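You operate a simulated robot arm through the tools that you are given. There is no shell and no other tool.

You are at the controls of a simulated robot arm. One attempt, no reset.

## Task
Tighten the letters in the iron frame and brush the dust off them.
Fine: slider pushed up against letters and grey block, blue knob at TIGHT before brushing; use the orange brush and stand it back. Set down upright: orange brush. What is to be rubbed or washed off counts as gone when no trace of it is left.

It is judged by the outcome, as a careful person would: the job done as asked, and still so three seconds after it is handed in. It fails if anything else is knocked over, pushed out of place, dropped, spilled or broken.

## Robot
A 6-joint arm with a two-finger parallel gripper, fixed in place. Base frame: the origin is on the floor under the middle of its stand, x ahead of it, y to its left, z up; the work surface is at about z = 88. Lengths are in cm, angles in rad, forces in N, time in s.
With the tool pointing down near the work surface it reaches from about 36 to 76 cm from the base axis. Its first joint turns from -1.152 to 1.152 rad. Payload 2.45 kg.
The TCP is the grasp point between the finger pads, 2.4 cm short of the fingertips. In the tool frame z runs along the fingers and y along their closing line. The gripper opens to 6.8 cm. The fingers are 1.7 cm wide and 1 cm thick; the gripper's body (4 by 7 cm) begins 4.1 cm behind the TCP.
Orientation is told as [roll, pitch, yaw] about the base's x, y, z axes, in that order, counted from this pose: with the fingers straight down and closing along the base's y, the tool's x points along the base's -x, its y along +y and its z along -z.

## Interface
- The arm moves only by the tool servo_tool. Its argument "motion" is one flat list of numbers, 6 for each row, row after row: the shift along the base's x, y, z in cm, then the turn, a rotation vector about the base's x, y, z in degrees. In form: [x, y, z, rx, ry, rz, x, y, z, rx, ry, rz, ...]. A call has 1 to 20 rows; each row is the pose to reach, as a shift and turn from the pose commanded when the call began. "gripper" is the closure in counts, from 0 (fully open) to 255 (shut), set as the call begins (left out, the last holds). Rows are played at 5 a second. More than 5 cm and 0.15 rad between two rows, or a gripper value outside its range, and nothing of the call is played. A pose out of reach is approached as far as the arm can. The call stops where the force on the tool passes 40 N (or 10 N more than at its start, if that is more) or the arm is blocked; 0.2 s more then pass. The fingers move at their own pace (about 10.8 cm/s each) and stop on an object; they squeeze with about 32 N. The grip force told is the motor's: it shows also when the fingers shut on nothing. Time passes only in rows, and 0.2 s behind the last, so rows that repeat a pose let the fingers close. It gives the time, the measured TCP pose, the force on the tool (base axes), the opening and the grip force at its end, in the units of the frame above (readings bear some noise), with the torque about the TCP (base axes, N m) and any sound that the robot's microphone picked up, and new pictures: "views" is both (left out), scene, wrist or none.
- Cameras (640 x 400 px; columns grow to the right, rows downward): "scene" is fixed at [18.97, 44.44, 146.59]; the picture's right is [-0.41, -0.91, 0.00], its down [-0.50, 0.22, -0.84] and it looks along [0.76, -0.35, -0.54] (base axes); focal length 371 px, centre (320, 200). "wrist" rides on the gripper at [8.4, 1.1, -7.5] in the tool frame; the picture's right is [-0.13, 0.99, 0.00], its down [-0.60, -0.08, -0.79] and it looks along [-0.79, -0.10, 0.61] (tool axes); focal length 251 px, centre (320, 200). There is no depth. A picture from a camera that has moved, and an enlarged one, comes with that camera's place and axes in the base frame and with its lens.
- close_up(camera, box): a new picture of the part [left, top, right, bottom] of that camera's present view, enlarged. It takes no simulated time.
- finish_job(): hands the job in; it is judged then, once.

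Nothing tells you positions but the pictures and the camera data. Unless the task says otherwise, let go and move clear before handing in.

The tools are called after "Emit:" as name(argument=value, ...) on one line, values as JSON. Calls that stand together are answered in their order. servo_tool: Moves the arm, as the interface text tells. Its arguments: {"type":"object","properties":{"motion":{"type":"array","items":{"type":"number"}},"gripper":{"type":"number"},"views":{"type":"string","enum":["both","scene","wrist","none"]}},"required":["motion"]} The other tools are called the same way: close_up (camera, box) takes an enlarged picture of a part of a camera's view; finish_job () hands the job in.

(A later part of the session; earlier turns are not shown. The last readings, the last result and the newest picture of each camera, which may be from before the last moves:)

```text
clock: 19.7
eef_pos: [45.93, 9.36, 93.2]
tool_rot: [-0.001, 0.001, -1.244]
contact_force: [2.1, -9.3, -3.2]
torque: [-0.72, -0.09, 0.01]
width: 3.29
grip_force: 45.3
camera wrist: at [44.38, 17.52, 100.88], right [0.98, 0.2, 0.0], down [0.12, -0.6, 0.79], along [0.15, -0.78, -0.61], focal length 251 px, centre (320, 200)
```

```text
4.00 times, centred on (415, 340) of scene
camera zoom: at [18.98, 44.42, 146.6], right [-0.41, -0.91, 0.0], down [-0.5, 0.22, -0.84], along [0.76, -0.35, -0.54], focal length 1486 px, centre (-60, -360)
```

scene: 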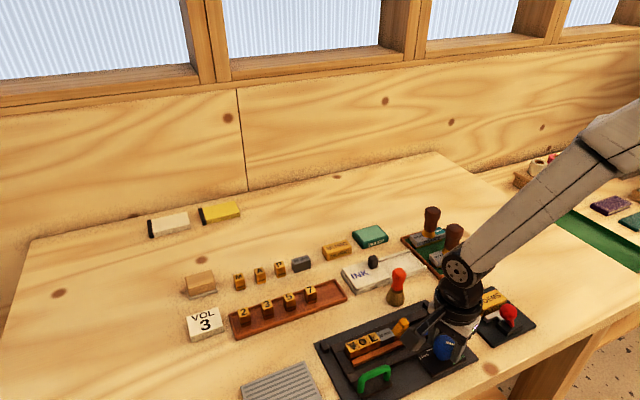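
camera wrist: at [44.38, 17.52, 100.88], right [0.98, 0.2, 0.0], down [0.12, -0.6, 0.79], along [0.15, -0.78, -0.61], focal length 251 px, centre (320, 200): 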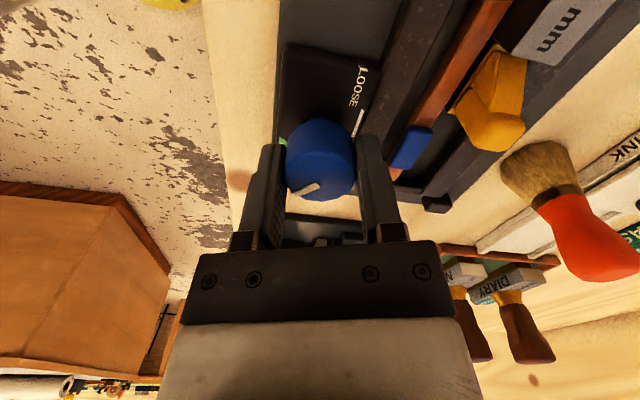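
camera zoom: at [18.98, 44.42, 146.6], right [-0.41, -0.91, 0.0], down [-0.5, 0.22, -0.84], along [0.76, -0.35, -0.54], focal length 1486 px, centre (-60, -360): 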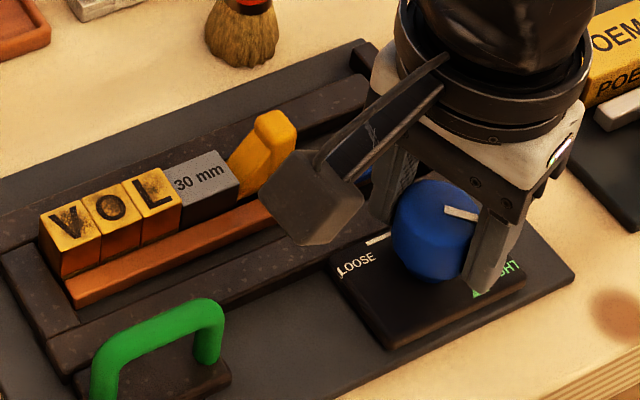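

The pointer is now near −136° and the orange strip has closed up against the letters. I'll turn on in small steps and watch for a stop at TIGHT.

Emit:
servo_tool(motion=[0, -0.05, 0, 0, 0, -3, 0, -0.05, 0, 0, 0, -6, 0, -0.05, 0, 0, 0, -8, 0, -0.05, 0, 0, 0, -8, 0, -0.05, 0, 0, 0, -8], views="both")

Emit:
close_up(camera="wrist", box=[220, 60, 420, 240])

Emit:
close_up(camera="scene", box=[335, 290, 495, 390])

```text
clock: 20.9
eef_pos: [45.86, 9.4, 93.27]
tool_rot: [-0.002, 0.005, -1.382]
contact_force: [4.5, -12.8, -3.4]
torque: [-0.19, -0.17, 0.02]
width: 3.33
grip_force: 45.1
camera wrist: at [45.54, 17.67, 100.87], right [1.0, 0.06, 0.0], down [0.04, -0.61, 0.79], along [0.05, -0.79, -0.61], focal length 251 px, centre (320, 200)
```

scene: 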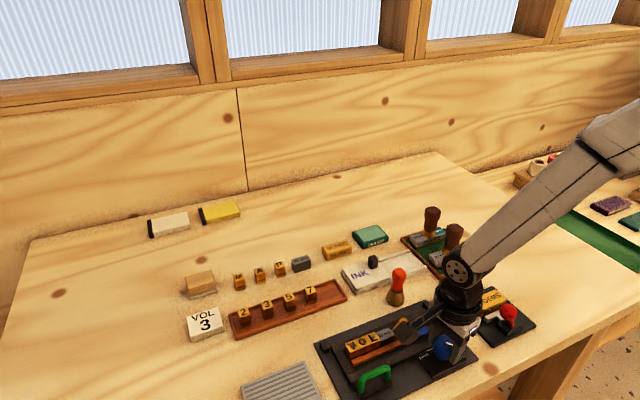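
wrist: 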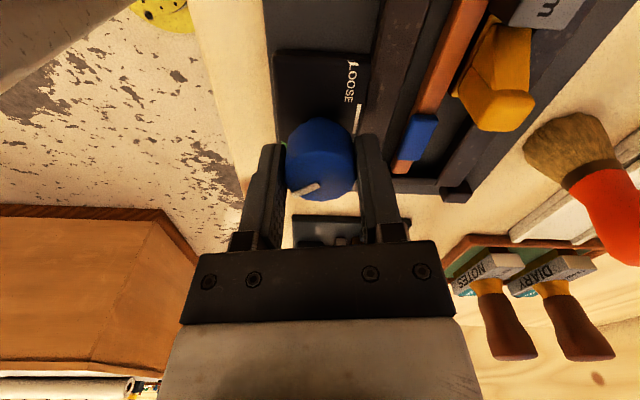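

```text
2.22 times, centred on (320, 150) of wrist
camera zoom: at [45.54, 17.67, 100.87], right [1.0, 0.06, 0.0], down [0.04, -0.61, 0.79], along [0.05, -0.79, -0.61], focal length 559 px, centre (320, 311)
```

zoom: 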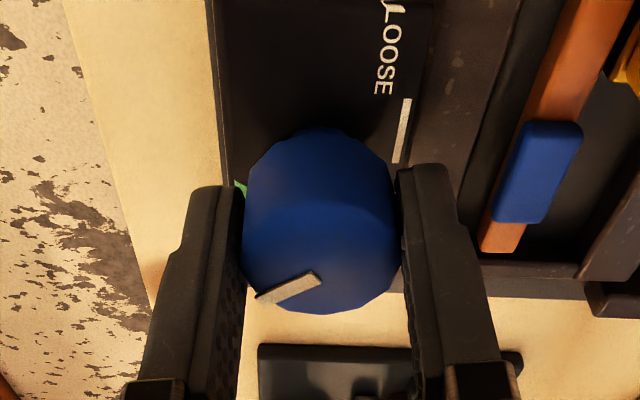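

```text
4.00 times, centred on (415, 340) of scene
camera zoom: at [18.98, 44.41, 146.6], right [-0.41, -0.91, 0.0], down [-0.5, 0.22, -0.84], along [0.76, -0.35, -0.54], focal length 1486 px, centre (-60, -360)
```

zoom: 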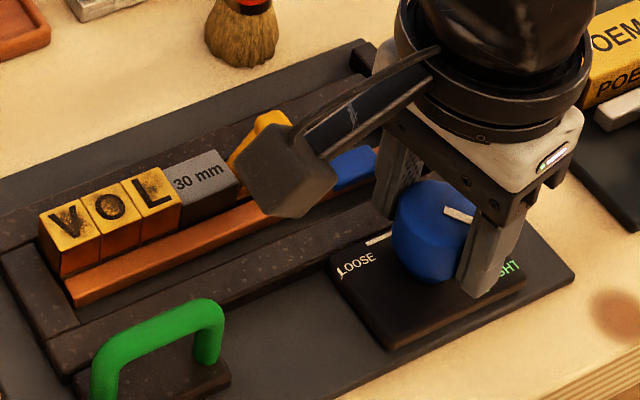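

The pointer now should be near −144°, close to the triangle. I'll let go, rise and check the alignment.

Emit:
servo_tool(motion=[0, 0, 0, 0, 0, 0, 0, 0, 0, 0, 0, 0, 0, 0, 2, 0, 0, 0, 0, 0, 4, 0, 0, 0, 0, 0, 6, 0, 0, 0, 0, 0, 8, 0, 0, 0, 0, 0, 8, 0, 0, 0], gripper=80, views="both")

Emit:
close_up(camera="wrist", box=[240, 0, 480, 150])

Emit:
close_up(camera="scene", box=[335, 290, 495, 390])

```text
clock: 22.5
eef_pos: [45.96, 9.29, 101.25]
tool_rot: [-0.004, 0.002, -1.38]
contact_force: [0.2, 0.3, 0.1]
torque: [0.03, 0.01, 0.02]
width: 4.65
grip_force: 0.0
camera wrist: at [45.68, 17.76, 108.89], right [1.0, 0.06, 0.0], down [0.04, -0.61, 0.79], along [0.05, -0.79, -0.61], focal length 251 px, centre (320, 200)
```

scene: 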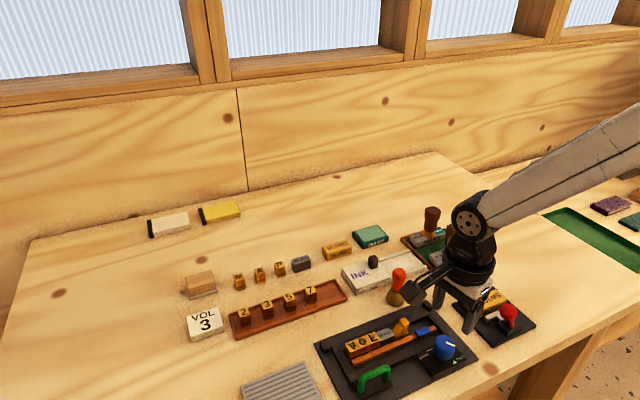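
wrist: 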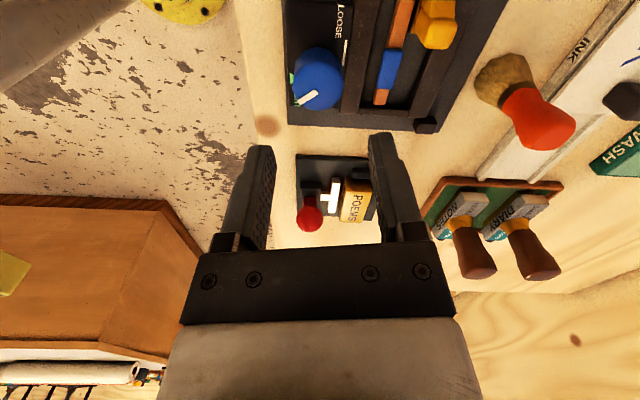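

```text
2.67 times, centred on (360, 75) of wrist
camera zoom: at [45.68, 17.76, 108.89], right [1.0, 0.06, 0.0], down [0.04, -0.61, 0.79], along [0.05, -0.79, -0.61], focal length 670 px, centre (213, 533)
```

zoom: 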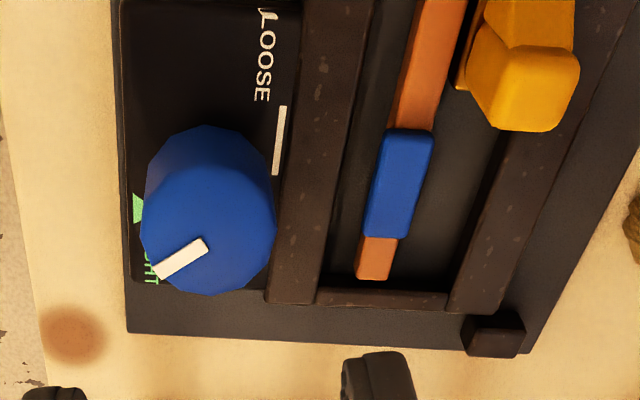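

```text
4.00 times, centred on (415, 340) of scene
camera zoom: at [18.97, 44.44, 146.59], right [-0.41, -0.91, 0.0], down [-0.5, 0.22, -0.84], along [0.76, -0.35, -0.54], focal length 1486 px, centre (-60, -360)
```

zoom: 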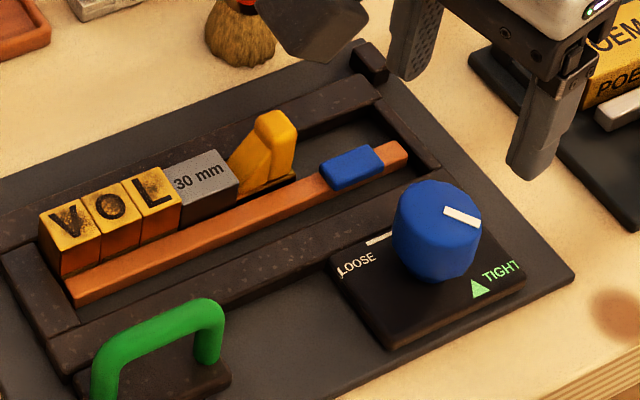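

The pointer lines up closely with the green TIGHT triangle (about −144° against −145°). I'll regrip and turn a few more degrees to feel whether there is a firm stop.

Emit:
servo_tool(motion=[0, 0, -2, 0, 0, 0, 0, 0, -4, 0, 0, 0, 0, 0, -6, 0, 0, 0, 0, 0, -8, 0, 0, 0, 0, 0, -8, 0, 0, 0], gripper=80, views="none")

Emit:
servo_tool(motion=[0, 0, 0, 0, 0, 0, 0, 0, 0, 0, 0, 0, 0, 0, 0, 0, 0, 0], gripper=255, views="none")

Emit:
servo_tool(motion=[0, 0, 0, 0, 0, -1.5, 0, 0, 0, 0, 0, -3, 0, 0, 0, 0, 0, -3], views="wrist")

```text
clock: 23.7
eef_pos: [46.03, 9.36, 93.13]
tool_rot: [-0.001, 0.002, -1.381]
contact_force: [0.4, 0.2, 0.7]
torque: [-0.04, -0.02, -0.03]
width: 4.65
grip_force: 0.1
```

```text
clock: 24.5
eef_pos: [45.81, 9.28, 93.13]
tool_rot: [-0.003, 0.002, -1.382]
contact_force: [-6.0, 0.2, -0.6]
torque: [0.06, 0.28, 0.01]
width: 3.3
grip_force: 44.8
```

```text
clock: 25.3
eef_pos: [46.0, 9.28, 93.24]
tool_rot: [-0.002, 0.001, -1.433]
contact_force: [-3.0, -1.7, -4.8]
torque: [-0.32, 0.37, 0.0]
width: 3.29
grip_force: 44.9
camera wrist: at [45.97, 17.75, 100.78], right [1.0, 0.01, 0.0], down [0.01, -0.61, 0.79], along [0.0, -0.79, -0.61], focal length 251 px, centre (320, 200)
```

wrist: 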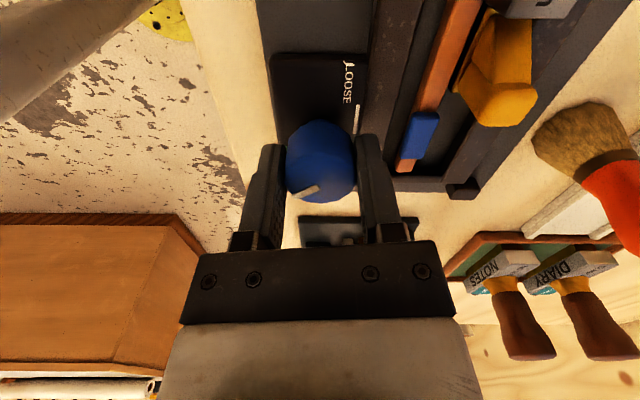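

Emit:
close_up(camera="wrist", box=[220, 60, 420, 240])

Emit:
close_up(camera="scene", box=[335, 290, 495, 390])

```text
2.22 times, centred on (320, 150) of wrist
camera zoom: at [45.97, 17.75, 100.78], right [1.0, 0.01, 0.0], down [0.01, -0.61, 0.79], along [0.0, -0.79, -0.61], focal length 559 px, centre (320, 311)
```

zoom: 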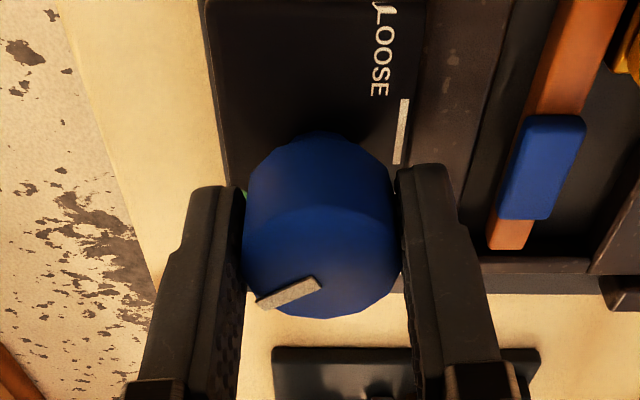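

```text
4.00 times, centred on (415, 340) of scene
camera zoom: at [18.97, 44.44, 146.59], right [-0.41, -0.91, 0.0], down [-0.5, 0.22, -0.84], along [0.76, -0.35, -0.54], focal length 1486 px, centre (-60, -360)
```

zoom: 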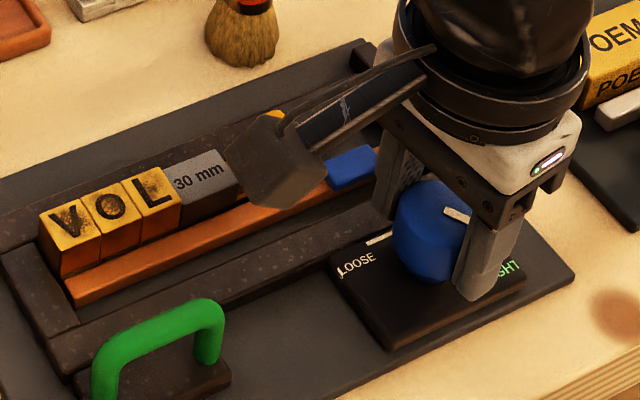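

There is no stop, so the mark decides. Measured against the knob plate, the triangle is at −144° to −145°, and I'll turn back 2.5° to match it, then release and rise.

Emit:
servo_tool(motion=[0, 0, 0, 0, 0, 1.3, 0, 0, 0, 0, 0, 2.5, 0, 0, 0, 0, 0, 2.5], views="none")

Emit:
servo_tool(motion=[0, 0, 0, 0, 0, 0, 0, 0, 0, 0, 0, 0, 0, 0, 2, 0, 0, 0, 0, 0, 5, 0, 0, 0, 0, 0, 8, 0, 0, 0, 0, 0, 12, 0, 0, 0, 0, 0, 12, 0, 0, 0], gripper=80, views="both")

Emit:
close_up(camera="wrist", box=[240, 0, 480, 150])

Emit:
close_up(camera="scene", box=[335, 290, 495, 390])

```text
clock: 26.1
eef_pos: [45.95, 9.33, 93.3]
tool_rot: [-0.003, 0.003, -1.389]
contact_force: [-2.6, 7.2, -8.5]
torque: [0.73, 0.5, -0.01]
width: 3.29
grip_force: 45.3
```

```text
clock: 27.7
eef_pos: [45.73, 9.39, 105.21]
tool_rot: [-0.004, 0.001, -1.39]
contact_force: [-0.1, 0.2, 0.6]
torque: [-0.04, -0.03, 0.01]
width: 4.65
grip_force: 0.0
camera wrist: at [45.37, 17.75, 112.83], right [1.0, 0.05, 0.0], down [0.03, -0.61, 0.79], along [0.04, -0.79, -0.61], focal length 251 px, centre (320, 200)
```

scene: 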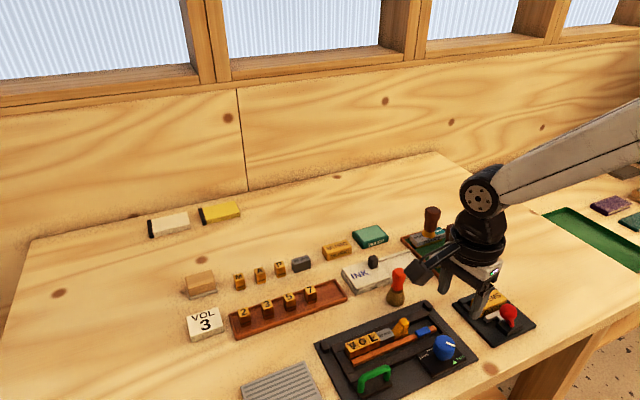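
wrist: 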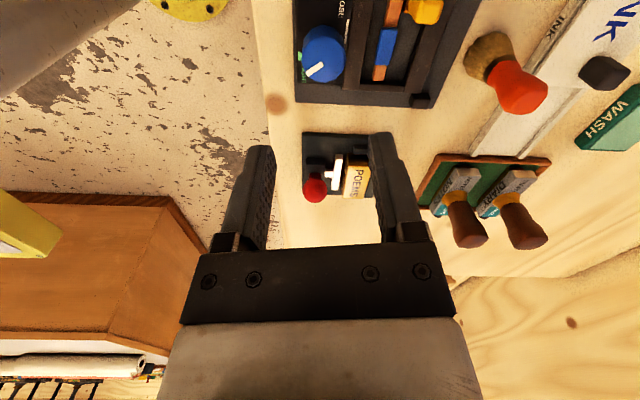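

```text
2.67 times, centred on (360, 75) of wrist
camera zoom: at [45.37, 17.75, 112.83], right [1.0, 0.05, 0.0], down [0.03, -0.61, 0.79], along [0.04, -0.79, -0.61], focal length 670 px, centre (213, 533)
```

zoom: 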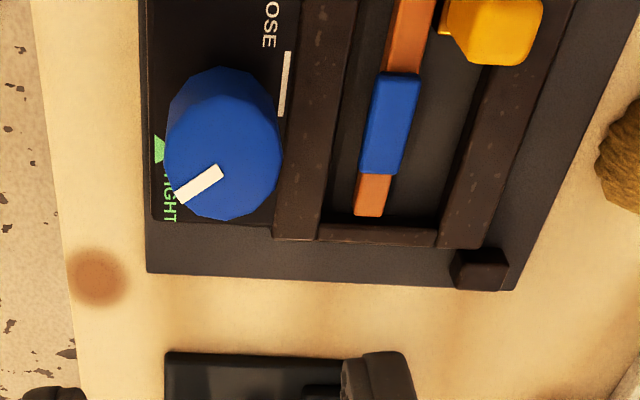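

```text
4.00 times, centred on (415, 340) of scene
camera zoom: at [18.97, 44.44, 146.59], right [-0.41, -0.91, 0.0], down [-0.5, 0.22, -0.84], along [0.76, -0.35, -0.54], focal length 1486 px, centre (-60, -360)
```

zoom: 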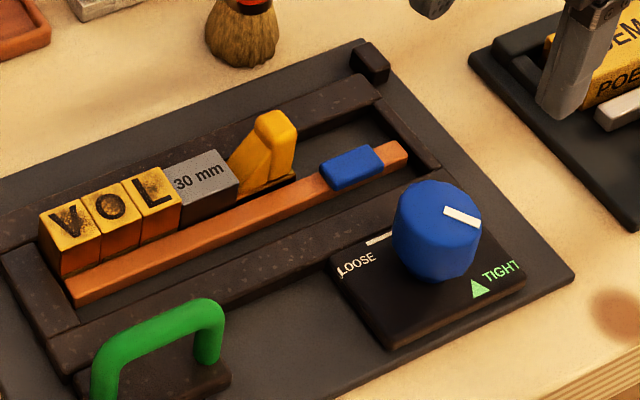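

The knob looks right. I'll rotate the gripper back to its straight pose and view the knob from the front once more to confirm.

Emit:
servo_tool(motion=[-0.2, -0.1, 0.3, 0, 0, 8, -0.4, -0.3, 0.6, 0, 0, 16, -0.6, -0.4, 0.9, 0, 0, 24, -0.8, -0.5, 1.2, 0, 0, 32, -1, -0.6, 1.5, 0, 0, 40, -1.2, -0.8, 1.8, 0, 0, 48, -1.4, -0.9, 2.1, 0, 0, 56, -1.6, -1.0, 2.4, 0, 0, 64, -1.8, -1.2, 2.7, 0, 0, 72, -1.9, -1.3, 2.8, 0, 0, 79.6, -1.9, -1.3, 2.8, 0, 0, 79.6], gripper=0, views="both")

Emit:
close_up(camera="wrist", box=[280, 10, 408, 90])

Emit:
close_up(camera="wrist", box=[350, 80, 510, 145])

Emit:
close_up(camera="scene", box=[340, 240, 470, 321])

```text
clock: 30.1
eef_pos: [43.93, 8.01, 107.91]
tool_rot: [-0.003, 0.004, 0.002]
contact_force: [0.0, -0.6, -0.5]
torque: [0.03, -0.02, -0.02]
width: 6.81
grip_force: 0.0
camera wrist: at [35.68, 9.12, 115.59], right [0.13, 0.99, 0.0], down [0.61, -0.08, 0.79], along [0.79, -0.1, -0.61], focal length 251 px, centre (320, 200)
```

scene: 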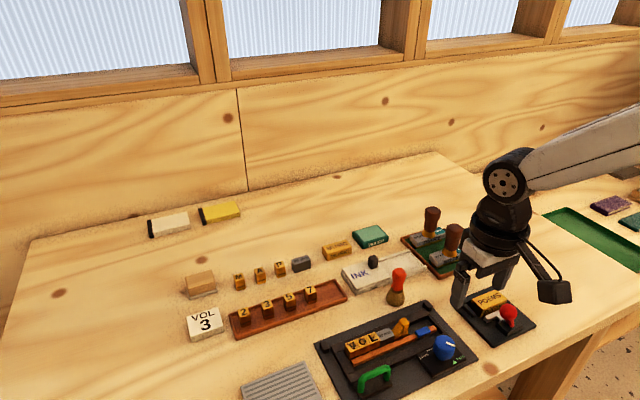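
wrist: 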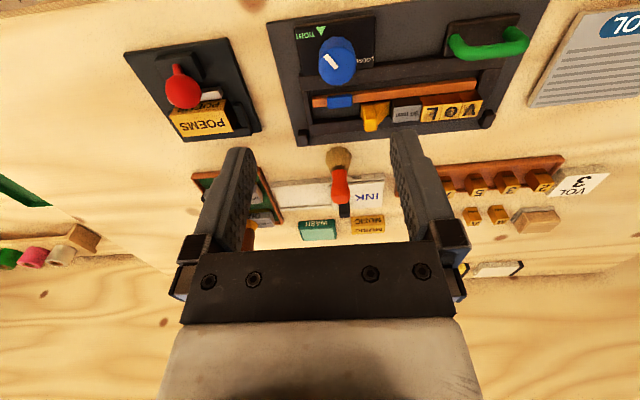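

```text
5.00 times, centred on (344, 50) of wrist
camera zoom: at [35.68, 9.12, 115.59], right [0.13, 0.99, 0.0], down [0.61, -0.08, 0.79], along [0.79, -0.1, -0.61], focal length 1257 px, centre (200, 950)
```

zoom: 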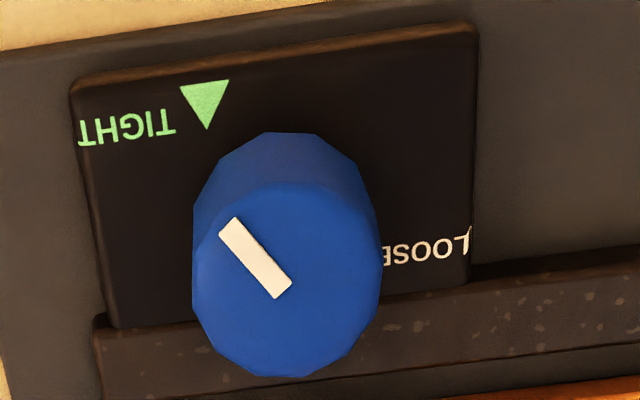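

```text
4.00 times, centred on (430, 112) of wrist
camera zoom: at [35.68, 9.12, 115.59], right [0.13, 0.99, 0.0], down [0.61, -0.08, 0.79], along [0.79, -0.1, -0.61], focal length 1006 px, centre (-120, 550)
```

zoom: 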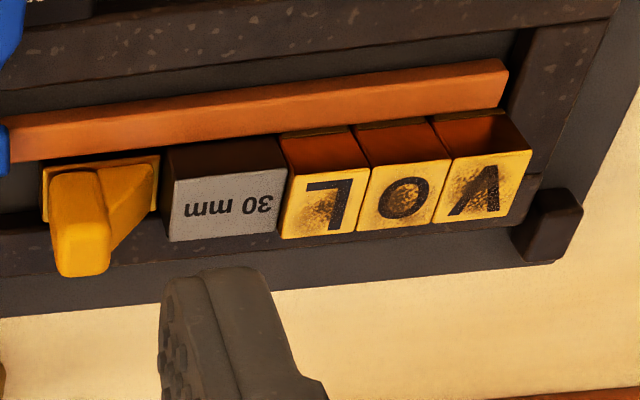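

```text
4.92 times, centred on (405, 280) of scene
camera zoom: at [18.97, 44.44, 146.59], right [-0.41, -0.91, 0.0], down [-0.5, 0.22, -0.84], along [0.76, -0.35, -0.54], focal length 1829 px, centre (-98, -196)
```

zoom: 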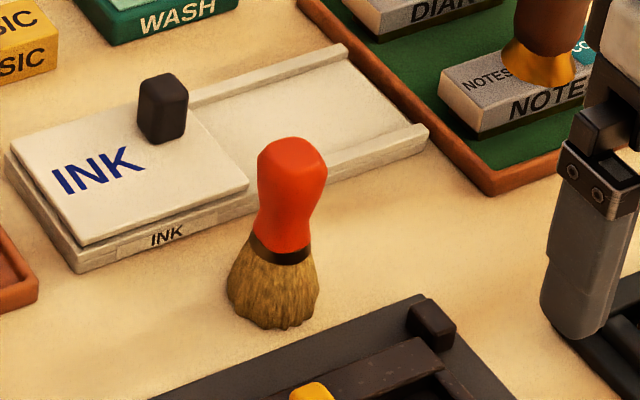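

The pointer is aligned with the TIGHT triangle, and the strip is closed against letters, block and slider. Now for the orange brush, standing near (60.2, 8.8) and about 9 cm tall; I'll move closer to locate it well.

Emit:
servo_tool(motion=[3.4, 0.3, -1.3, 0, 0, 0, 6.8, 0.5, -2.6, 0, 0, 0, 10.1, 0.8, -3.9, 0, 0, 0, 10.1, 0.8, -3.9, 0, 0, 0], gripper=0, views="both")

Emit:
close_up(camera="wrist", box=[260, 100, 400, 240])

Emit:
close_up(camera="scene", box=[360, 240, 480, 315])

```text
clock: 31.1
eef_pos: [54.2, 8.8, 104.02]
tool_rot: [-0.004, 0.003, 0.002]
contact_force: [-0.7, -0.6, -0.9]
torque: [0.0, -0.01, 0.01]
width: 6.8
grip_force: 0.0
camera wrist: at [45.85, 9.95, 111.59], right [0.13, 0.99, 0.0], down [0.61, -0.08, 0.79], along [0.78, -0.1, -0.61], focal length 251 px, centre (320, 200)
```

scene: 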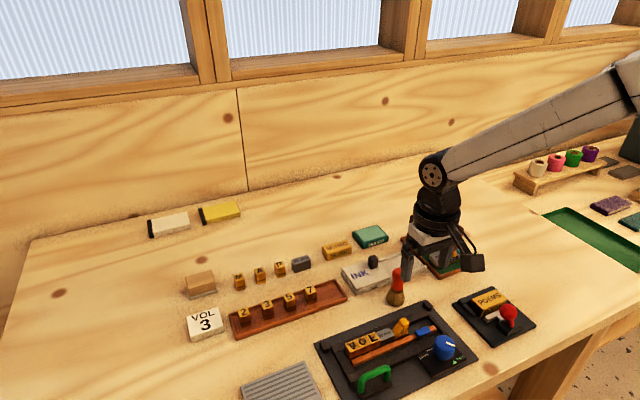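
wrist: 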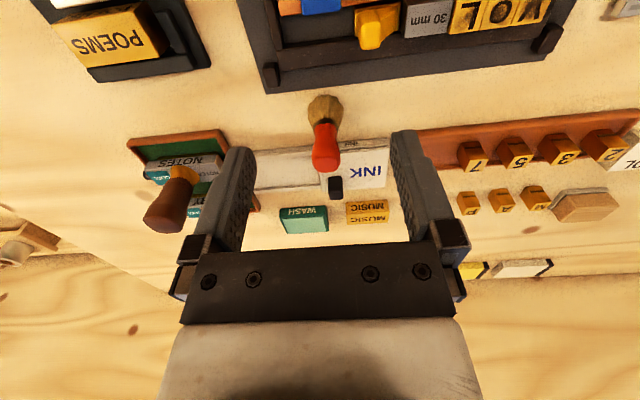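

```text
2.86 times, centred on (330, 170) of wrist
camera zoom: at [45.85, 9.95, 111.59], right [0.13, 0.99, 0.0], down [0.61, -0.08, 0.79], along [0.78, -0.1, -0.61], focal length 718 px, centre (291, 286)
```

zoom: 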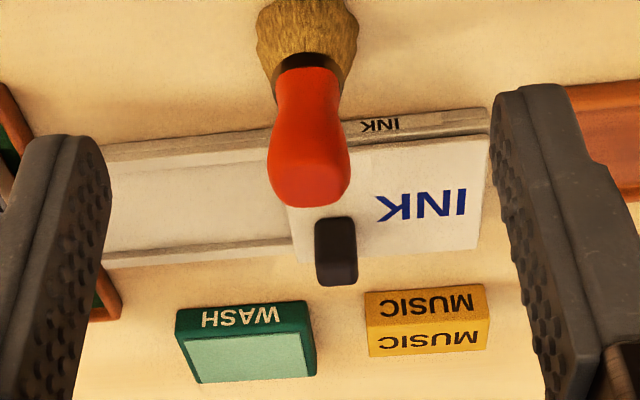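

```text
5.33 times, centred on (420, 278) of scene
camera zoom: at [18.97, 44.44, 146.59], right [-0.41, -0.91, 0.0], down [-0.5, 0.22, -0.84], along [0.76, -0.35, -0.54], focal length 1981 px, centre (-213, -213)
```

zoom: 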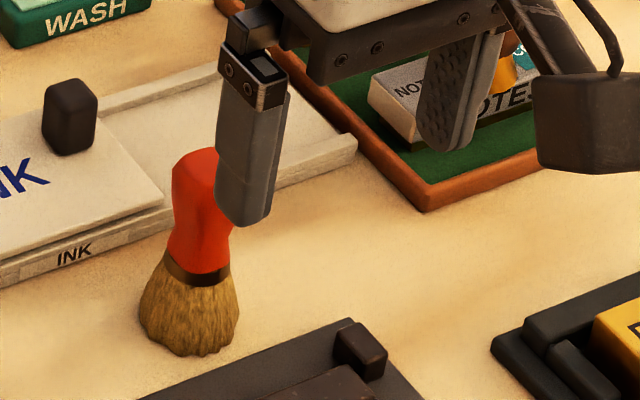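

The brush is at about (60.1, 8.65), handle z 93.2–97.2 with its bulge 2.5 cm across. I'll come straight down over the handle with open fingers.

Emit:
servo_tool(motion=[3, -0.08, 0, 0, 0, 0, 5.9, -0.15, 0, 0, 0, 0, 5.9, -0.15, -2, 0, 0, 0, 5.9, -0.15, -4, 0, 0, 0, 5.9, -0.15, -4, 0, 0, 0], gripper=0, views="both")

Emit:
close_up(camera="wrist", box=[220, 60, 420, 240])

Emit:
close_up(camera="scene", box=[360, 240, 480, 315])

```text
clock: 32.3
eef_pos: [59.99, 8.79, 99.93]
tool_rot: [-0.004, 0.002, 0.001]
contact_force: [-0.4, 0.2, 0.2]
torque: [0.02, -0.04, 0.0]
width: 6.82
grip_force: 0.1
camera wrist: at [51.76, 9.82, 107.58], right [0.13, 0.99, 0.0], down [0.61, -0.08, 0.79], along [0.79, -0.1, -0.61], focal length 251 px, centre (320, 200)
```

scene: 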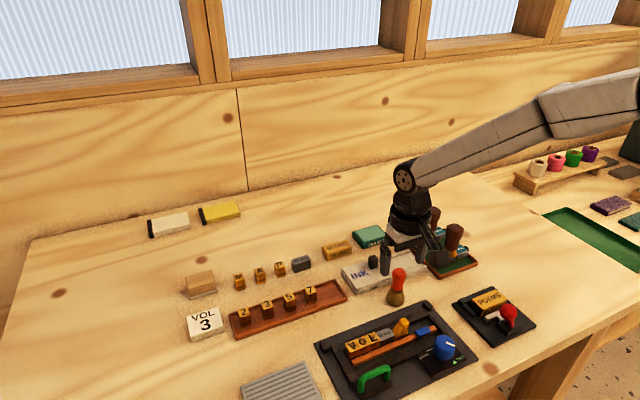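
wrist: 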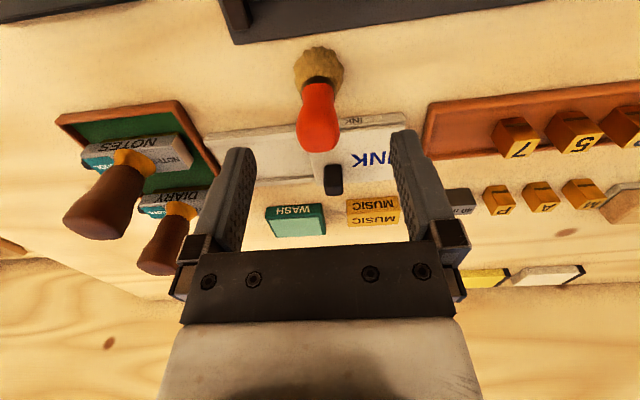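

```text
2.22 times, centred on (320, 150) of wrist
camera zoom: at [51.76, 9.82, 107.58], right [0.13, 0.99, 0.0], down [0.61, -0.08, 0.79], along [0.79, -0.1, -0.61], focal length 559 px, centre (320, 311)
```

zoom: 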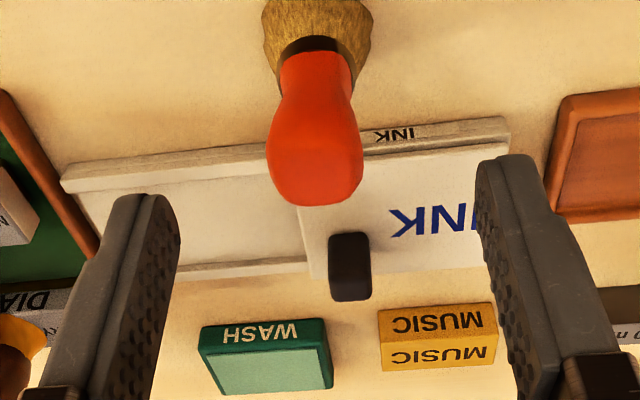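

```text
5.33 times, centred on (420, 278) of scene
camera zoom: at [18.97, 44.44, 146.59], right [-0.41, -0.91, 0.0], down [-0.5, 0.22, -0.84], along [0.76, -0.35, -0.54], focal length 1981 px, centre (-213, -213)
```

zoom: 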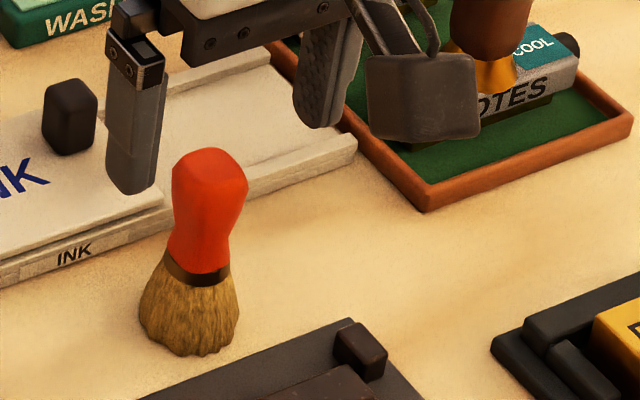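

I'm nearly over the brush; a small shift of (+0.2, −0.2) centres it. Then I lower to handle height.

Emit:
servo_tool(motion=[0.2, -0.2, -1, 0, 0, 0, 0.2, -0.2, -2.5, 0, 0, 0, 0.2, -0.2, -4, 0, 0, 0, 0.2, -0.2, -4.9, 0, 0, 0, 0.2, -0.2, -4.9, 0, 0, 0], gripper=0, views="both")

Emit:
close_up(camera="wrist", box=[220, 60, 420, 260])

Emit:
close_up(camera="scene", box=[360, 240, 480, 315])

```text
clock: 33.5
eef_pos: [60.26, 8.5, 95.25]
tool_rot: [-0.004, 0.001, 0.0]
contact_force: [1.1, 0.4, -1.0]
torque: [0.0, 0.0, 0.0]
width: 6.79
grip_force: 0.0
camera wrist: at [51.96, 9.55, 102.82], right [0.13, 0.99, 0.0], down [0.61, -0.08, 0.79], along [0.79, -0.1, -0.61], focal length 251 px, centre (320, 200)
```

scene: 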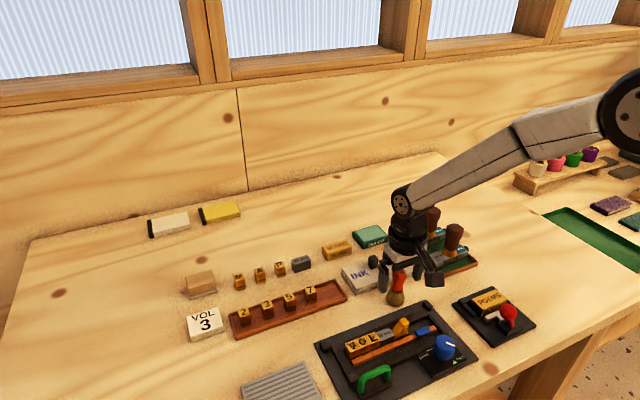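
wrist: 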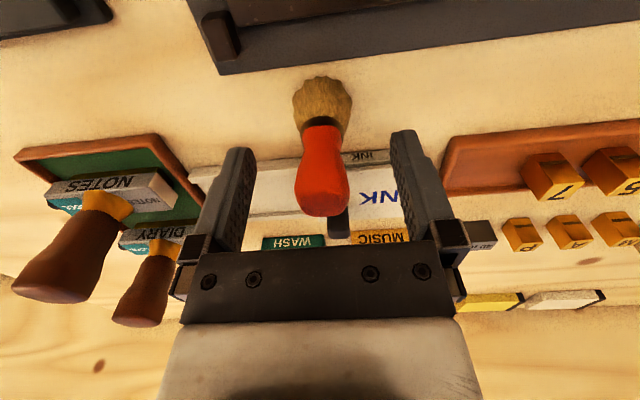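

```text
2.00 times, centred on (320, 160) of wrist
camera zoom: at [51.96, 9.55, 102.82], right [0.13, 0.99, 0.0], down [0.61, -0.08, 0.79], along [0.79, -0.1, -0.61], focal length 503 px, centre (320, 280)
```

zoom: 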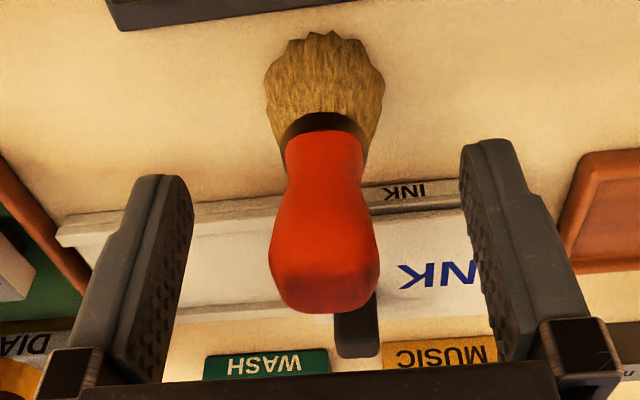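

```text
5.33 times, centred on (420, 278) of scene
camera zoom: at [18.97, 44.44, 146.59], right [-0.41, -0.91, 0.0], down [-0.5, 0.22, -0.84], along [0.76, -0.35, -0.54], focal length 1981 px, centre (-213, -213)
```

zoom: 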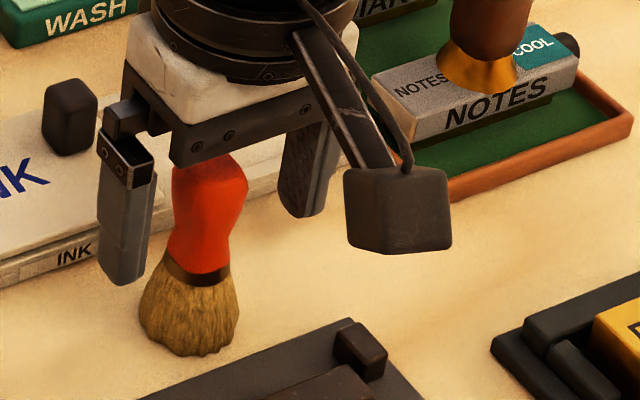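

The handle is centred between the fingers. Closing on it.

Emit:
servo_tool(motion=[0.12, 0, 0, 0, 0, 0, 0.12, 0, 0, 0, 0, 0, 0.12, 0, 0, 0, 0, 0, 0.12, 0, 0, 0, 0, 0], gripper=255, views="both")

Emit:
close_up(camera="wrist", box=[220, 60, 420, 260])

Emit:
close_up(camera="scene", box=[360, 240, 480, 315])

```text
clock: 34.5
eef_pos: [60.28, 8.37, 95.21]
tool_rot: [-0.005, 0.002, 0.0]
contact_force: [-0.7, 0.1, 0.5]
torque: [0.02, -0.01, 0.05]
width: 2.44
grip_force: 32.4
camera wrist: at [52.05, 9.53, 102.84], right [0.13, 0.99, 0.0], down [0.61, -0.08, 0.79], along [0.79, -0.1, -0.61], focal length 251 px, centre (320, 200)
```

scene: 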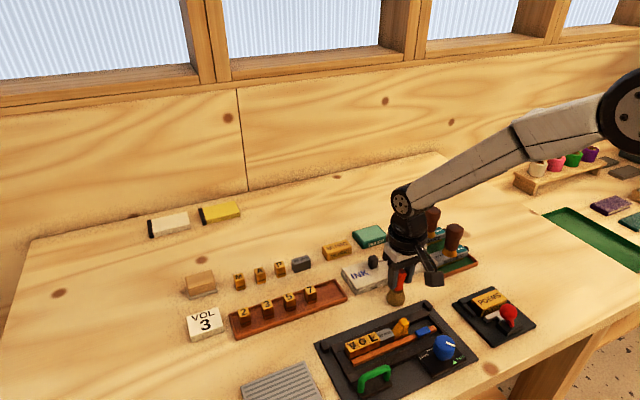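
wrist: 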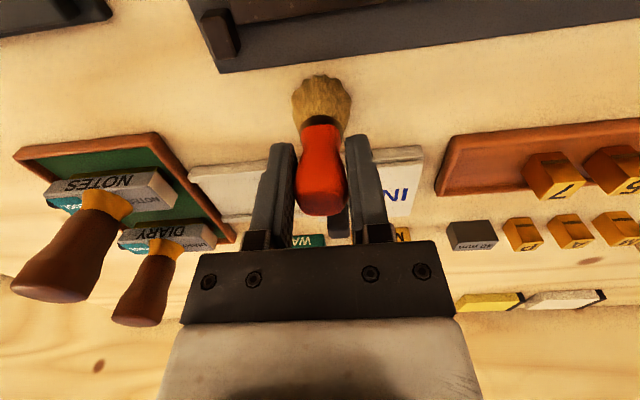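

```text
2.00 times, centred on (320, 160) of wrist
camera zoom: at [52.05, 9.53, 102.84], right [0.13, 0.99, 0.0], down [0.61, -0.08, 0.79], along [0.79, -0.1, -0.61], focal length 503 px, centre (320, 280)
```

zoom: 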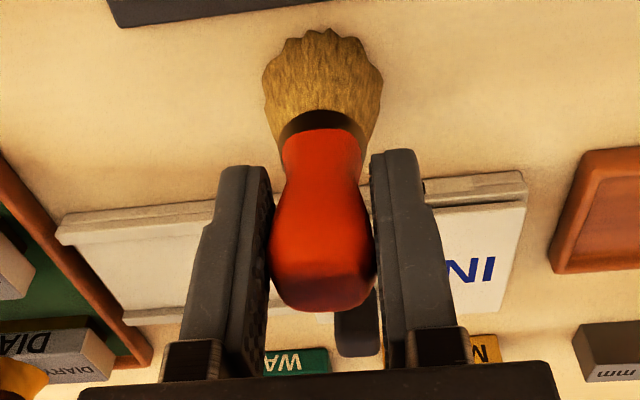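

```text
5.33 times, centred on (420, 278) of scene
camera zoom: at [18.96, 44.44, 146.59], right [-0.41, -0.91, 0.0], down [-0.5, 0.22, -0.84], along [0.76, -0.35, -0.54], focal length 1981 px, centre (-213, -213)
```

zoom: 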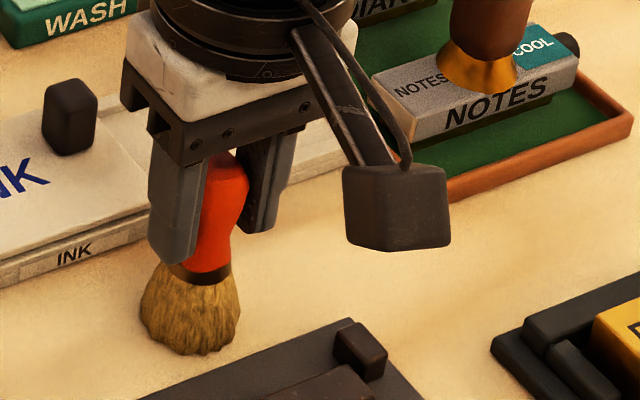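

The brush is held (2.44 cm). I'll lift it 6.5 cm and carry it over the letters, whose tops span x 52.3–54.3 and y 18.1–24.3.

Emit:
servo_tool(motion=[0, 0, 0.7, 0, 0, 0, 0, 0, 2, 0, 0, 0, 0, 0, 4, 0, 0, 0, 0, 0, 6.5, 0, 0, 0, -1, 2, 6.5, 0, 0, 0, -2.2, 4.2, 6.5, 0, 0, 0, -3.4, 6.4, 6.5, 0, 0, 0, -4.6, 8.6, 6.5, 0, 0, 0, -5.8, 10.8, 6.5, 0, 0, 0, -7, 12.8, 6.5, 0, 0, 0, -7, 12.8, 6.5, 0, 0, 0], gripper=255, views="both")

Emit:
close_up(camera="wrist", box=[220, 20, 460, 260])

Emit:
close_up(camera="scene", box=[320, 270, 480, 370])

```text
clock: 36.9
eef_pos: [53.31, 21.18, 101.78]
tool_rot: [-0.002, 0.004, -0.001]
contact_force: [0.0, -0.7, 0.2]
torque: [0.02, -0.03, 0.0]
width: 2.47
grip_force: 32.3
camera wrist: at [44.98, 22.29, 109.32], right [0.13, 0.99, 0.0], down [0.61, -0.08, 0.79], along [0.78, -0.1, -0.61], focal length 251 px, centre (320, 200)
```

scene: 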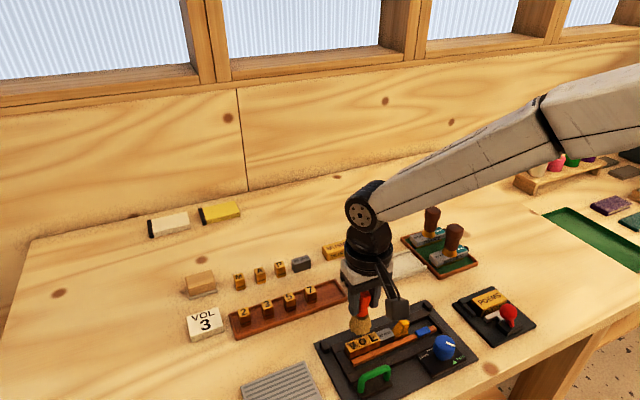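
wrist: 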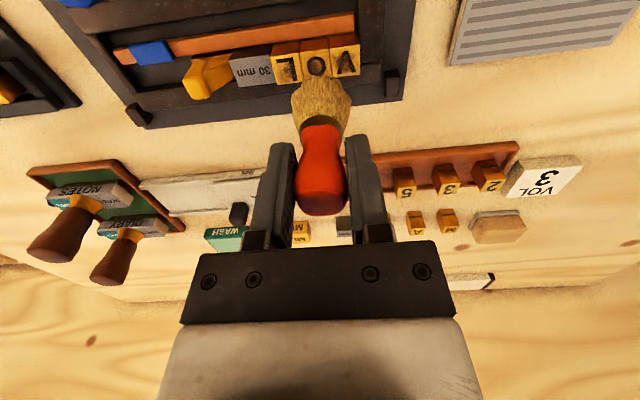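

```text
1.67 times, centred on (340, 140) of wrist
camera zoom: at [44.98, 22.29, 109.32], right [0.13, 0.99, 0.0], down [0.61, -0.08, 0.79], along [0.78, -0.1, -0.61], focal length 419 px, centre (287, 300)
```

zoom: 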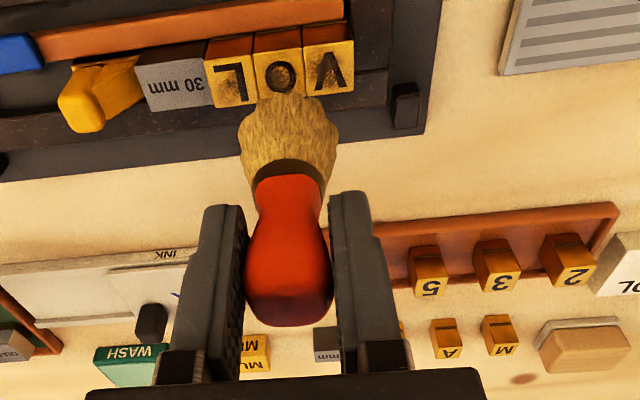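

```text
4.00 times, centred on (400, 320) of scene
camera zoom: at [18.97, 44.44, 146.59], right [-0.41, -0.91, 0.0], down [-0.5, 0.22, -0.84], along [0.76, -0.35, -0.54], focal length 1486 px, centre (0, -280)
```

zoom: 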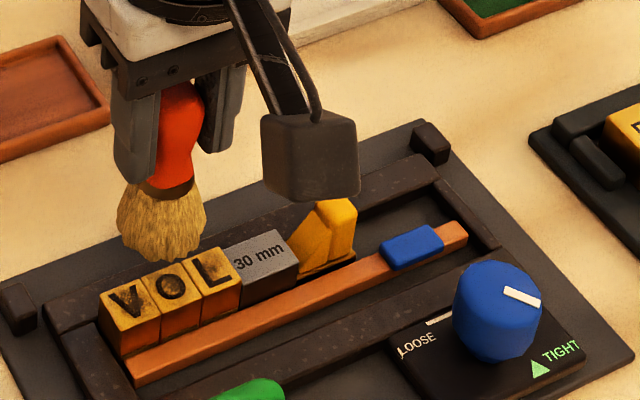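

The brush hangs upright over the O. I'll lower it to just above the letter tops first.

Emit:
servo_tool(motion=[-0.1, 0, -1, 0, 0, 0, -0.2, -0.1, -2, 0, 0, 0, -0.2, -0.1, -2.6, 0, 0, 0, -0.2, -0.1, -3, 0, 0, 0, -0.2, -0.1, -3, 0, 0, 0], views="both")

Emit:
close_up(camera="scene", box=[330, 300, 450, 375])

Emit:
close_up(camera="wrist", box=[240, 40, 400, 140])

```text
clock: 38.1
eef_pos: [53.23, 21.0, 98.83]
tool_rot: [-0.002, 0.002, 0.0]
contact_force: [-5.2, 0.4, 12.7]
torque: [0.01, 0.41, 0.0]
width: 2.43
grip_force: 32.1
camera wrist: at [44.89, 22.18, 106.42], right [0.13, 0.99, 0.0], down [0.61, -0.08, 0.79], along [0.79, -0.1, -0.61], focal length 251 px, centre (320, 200)
```

scene: 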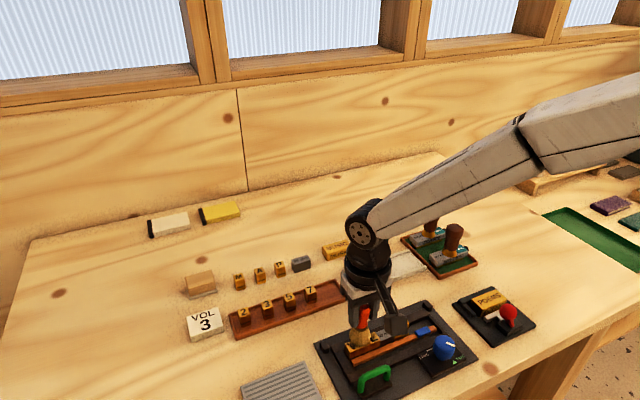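
wrist: 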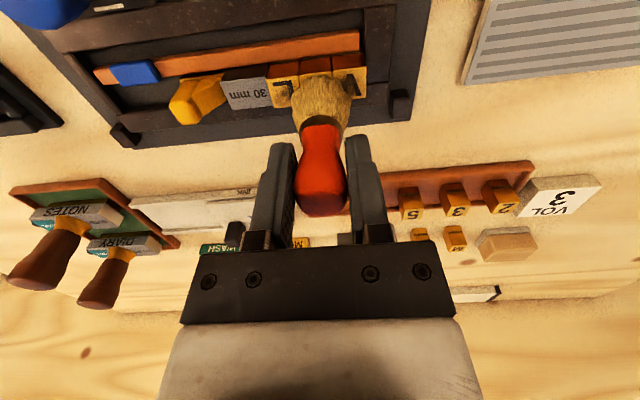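

```text
5.33 times, centred on (390, 338) of scene
camera zoom: at [18.93, 44.43, 146.6], right [-0.41, -0.91, 0.0], down [-0.5, 0.22, -0.84], along [0.76, -0.35, -0.54], focal length 1981 px, centre (-53, -533)
```

zoom: 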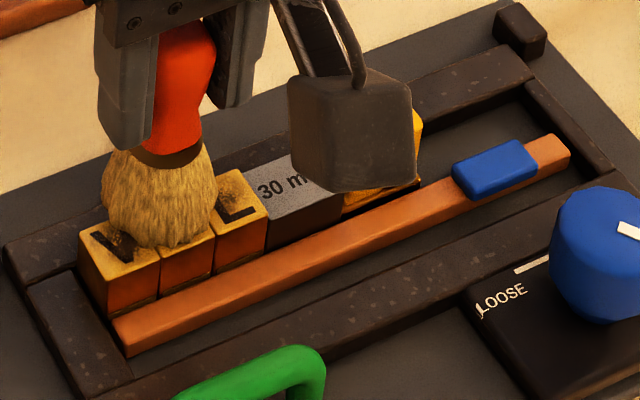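

```text
4.00 times, centred on (320, 90) of wrist
camera zoom: at [44.89, 22.18, 106.42], right [0.13, 0.99, 0.0], down [0.61, -0.08, 0.79], along [0.79, -0.1, -0.61], focal length 1006 px, centre (320, 640)
```

zoom: 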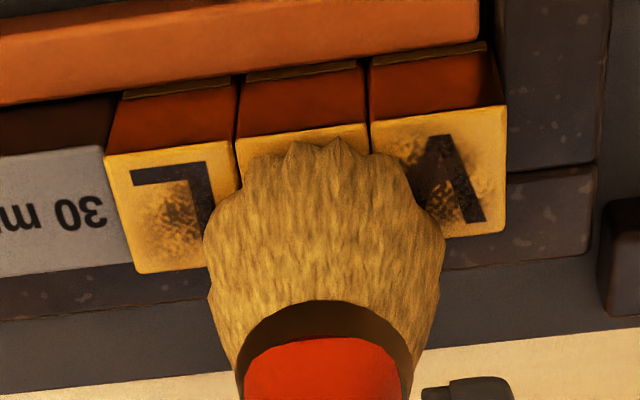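

The bristles already touch the letter tops (about 13 N), so the contact height is known. I'll ease up slightly and make slow strokes along the row.

Emit:
servo_tool(motion=[0, 0.3, 0.05, 0, 0, 0, 0, 0.8, 0.05, 0, 0, 0, 0, 1.3, 0.05, 0, 0, 0, 0, 1.8, 0.05, 0, 0, 0, 0, 2.3, 0.05, 0, 0, 0, 0, 2.8, 0.05, 0, 0, 0, 0, 3.2, 0.05, 0, 0, 0, 0, 2.7, 0.05, 0, 0, 0, 0, 2.2, 0.05, 0, 0, 0, 0, 1.7, 0.05, 0, 0, 0, 0, 1.2, 0.05, 0, 0, 0, 0, 0.7, 0.05, 0, 0, 0, 0, 0.2, 0.05, 0, 0, 0], views="both")

Emit:
close_up(camera="scene", box=[330, 300, 450, 375])

Emit:
close_up(camera="wrist", box=[240, 40, 400, 140])

```text
clock: 40.9
eef_pos: [53.21, 21.29, 98.73]
tool_rot: [-0.001, -0.002, 0.0]
contact_force: [-0.2, 3.9, 9.0]
torque: [0.24, 0.07, -0.01]
width: 2.45
grip_force: 32.2
camera wrist: at [44.9, 22.39, 106.41], right [0.13, 0.99, 0.0], down [0.6, -0.08, 0.79], along [0.79, -0.1, -0.61], focal length 251 px, centre (320, 200)
```

scene: 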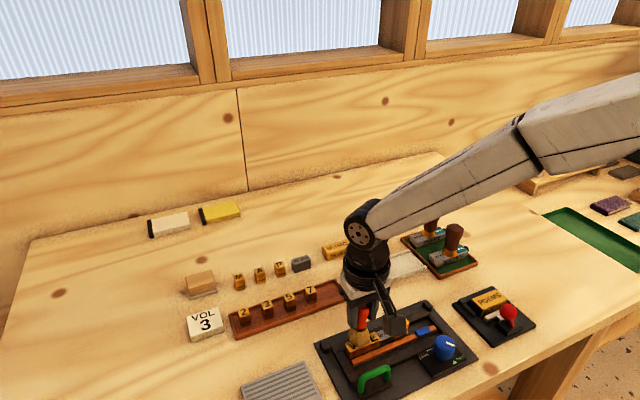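
wrist: 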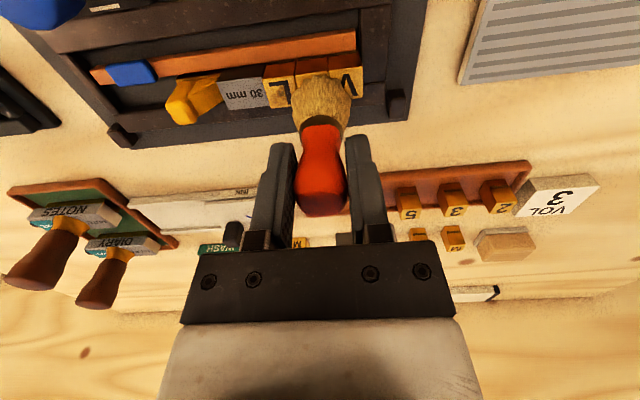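

```text
5.33 times, centred on (390, 338) of scene
camera zoom: at [18.95, 44.44, 146.59], right [-0.41, -0.91, 0.0], down [-0.5, 0.22, -0.84], along [0.76, -0.35, -0.54], focal length 1981 px, centre (-53, -533)
```

zoom: 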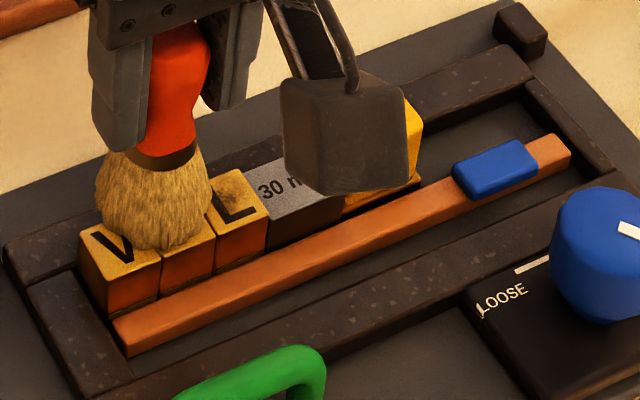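

```text
4.00 times, centred on (320, 90) of wrist
camera zoom: at [44.9, 22.39, 106.41], right [0.13, 0.99, 0.0], down [0.6, -0.08, 0.79], along [0.79, -0.1, -0.61], focal length 1006 px, centre (320, 640)
```

zoom: 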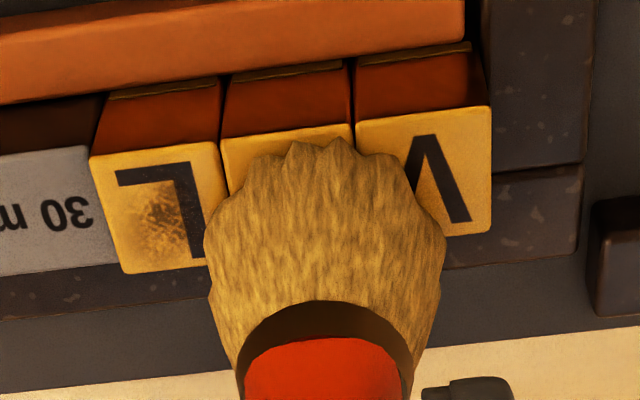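

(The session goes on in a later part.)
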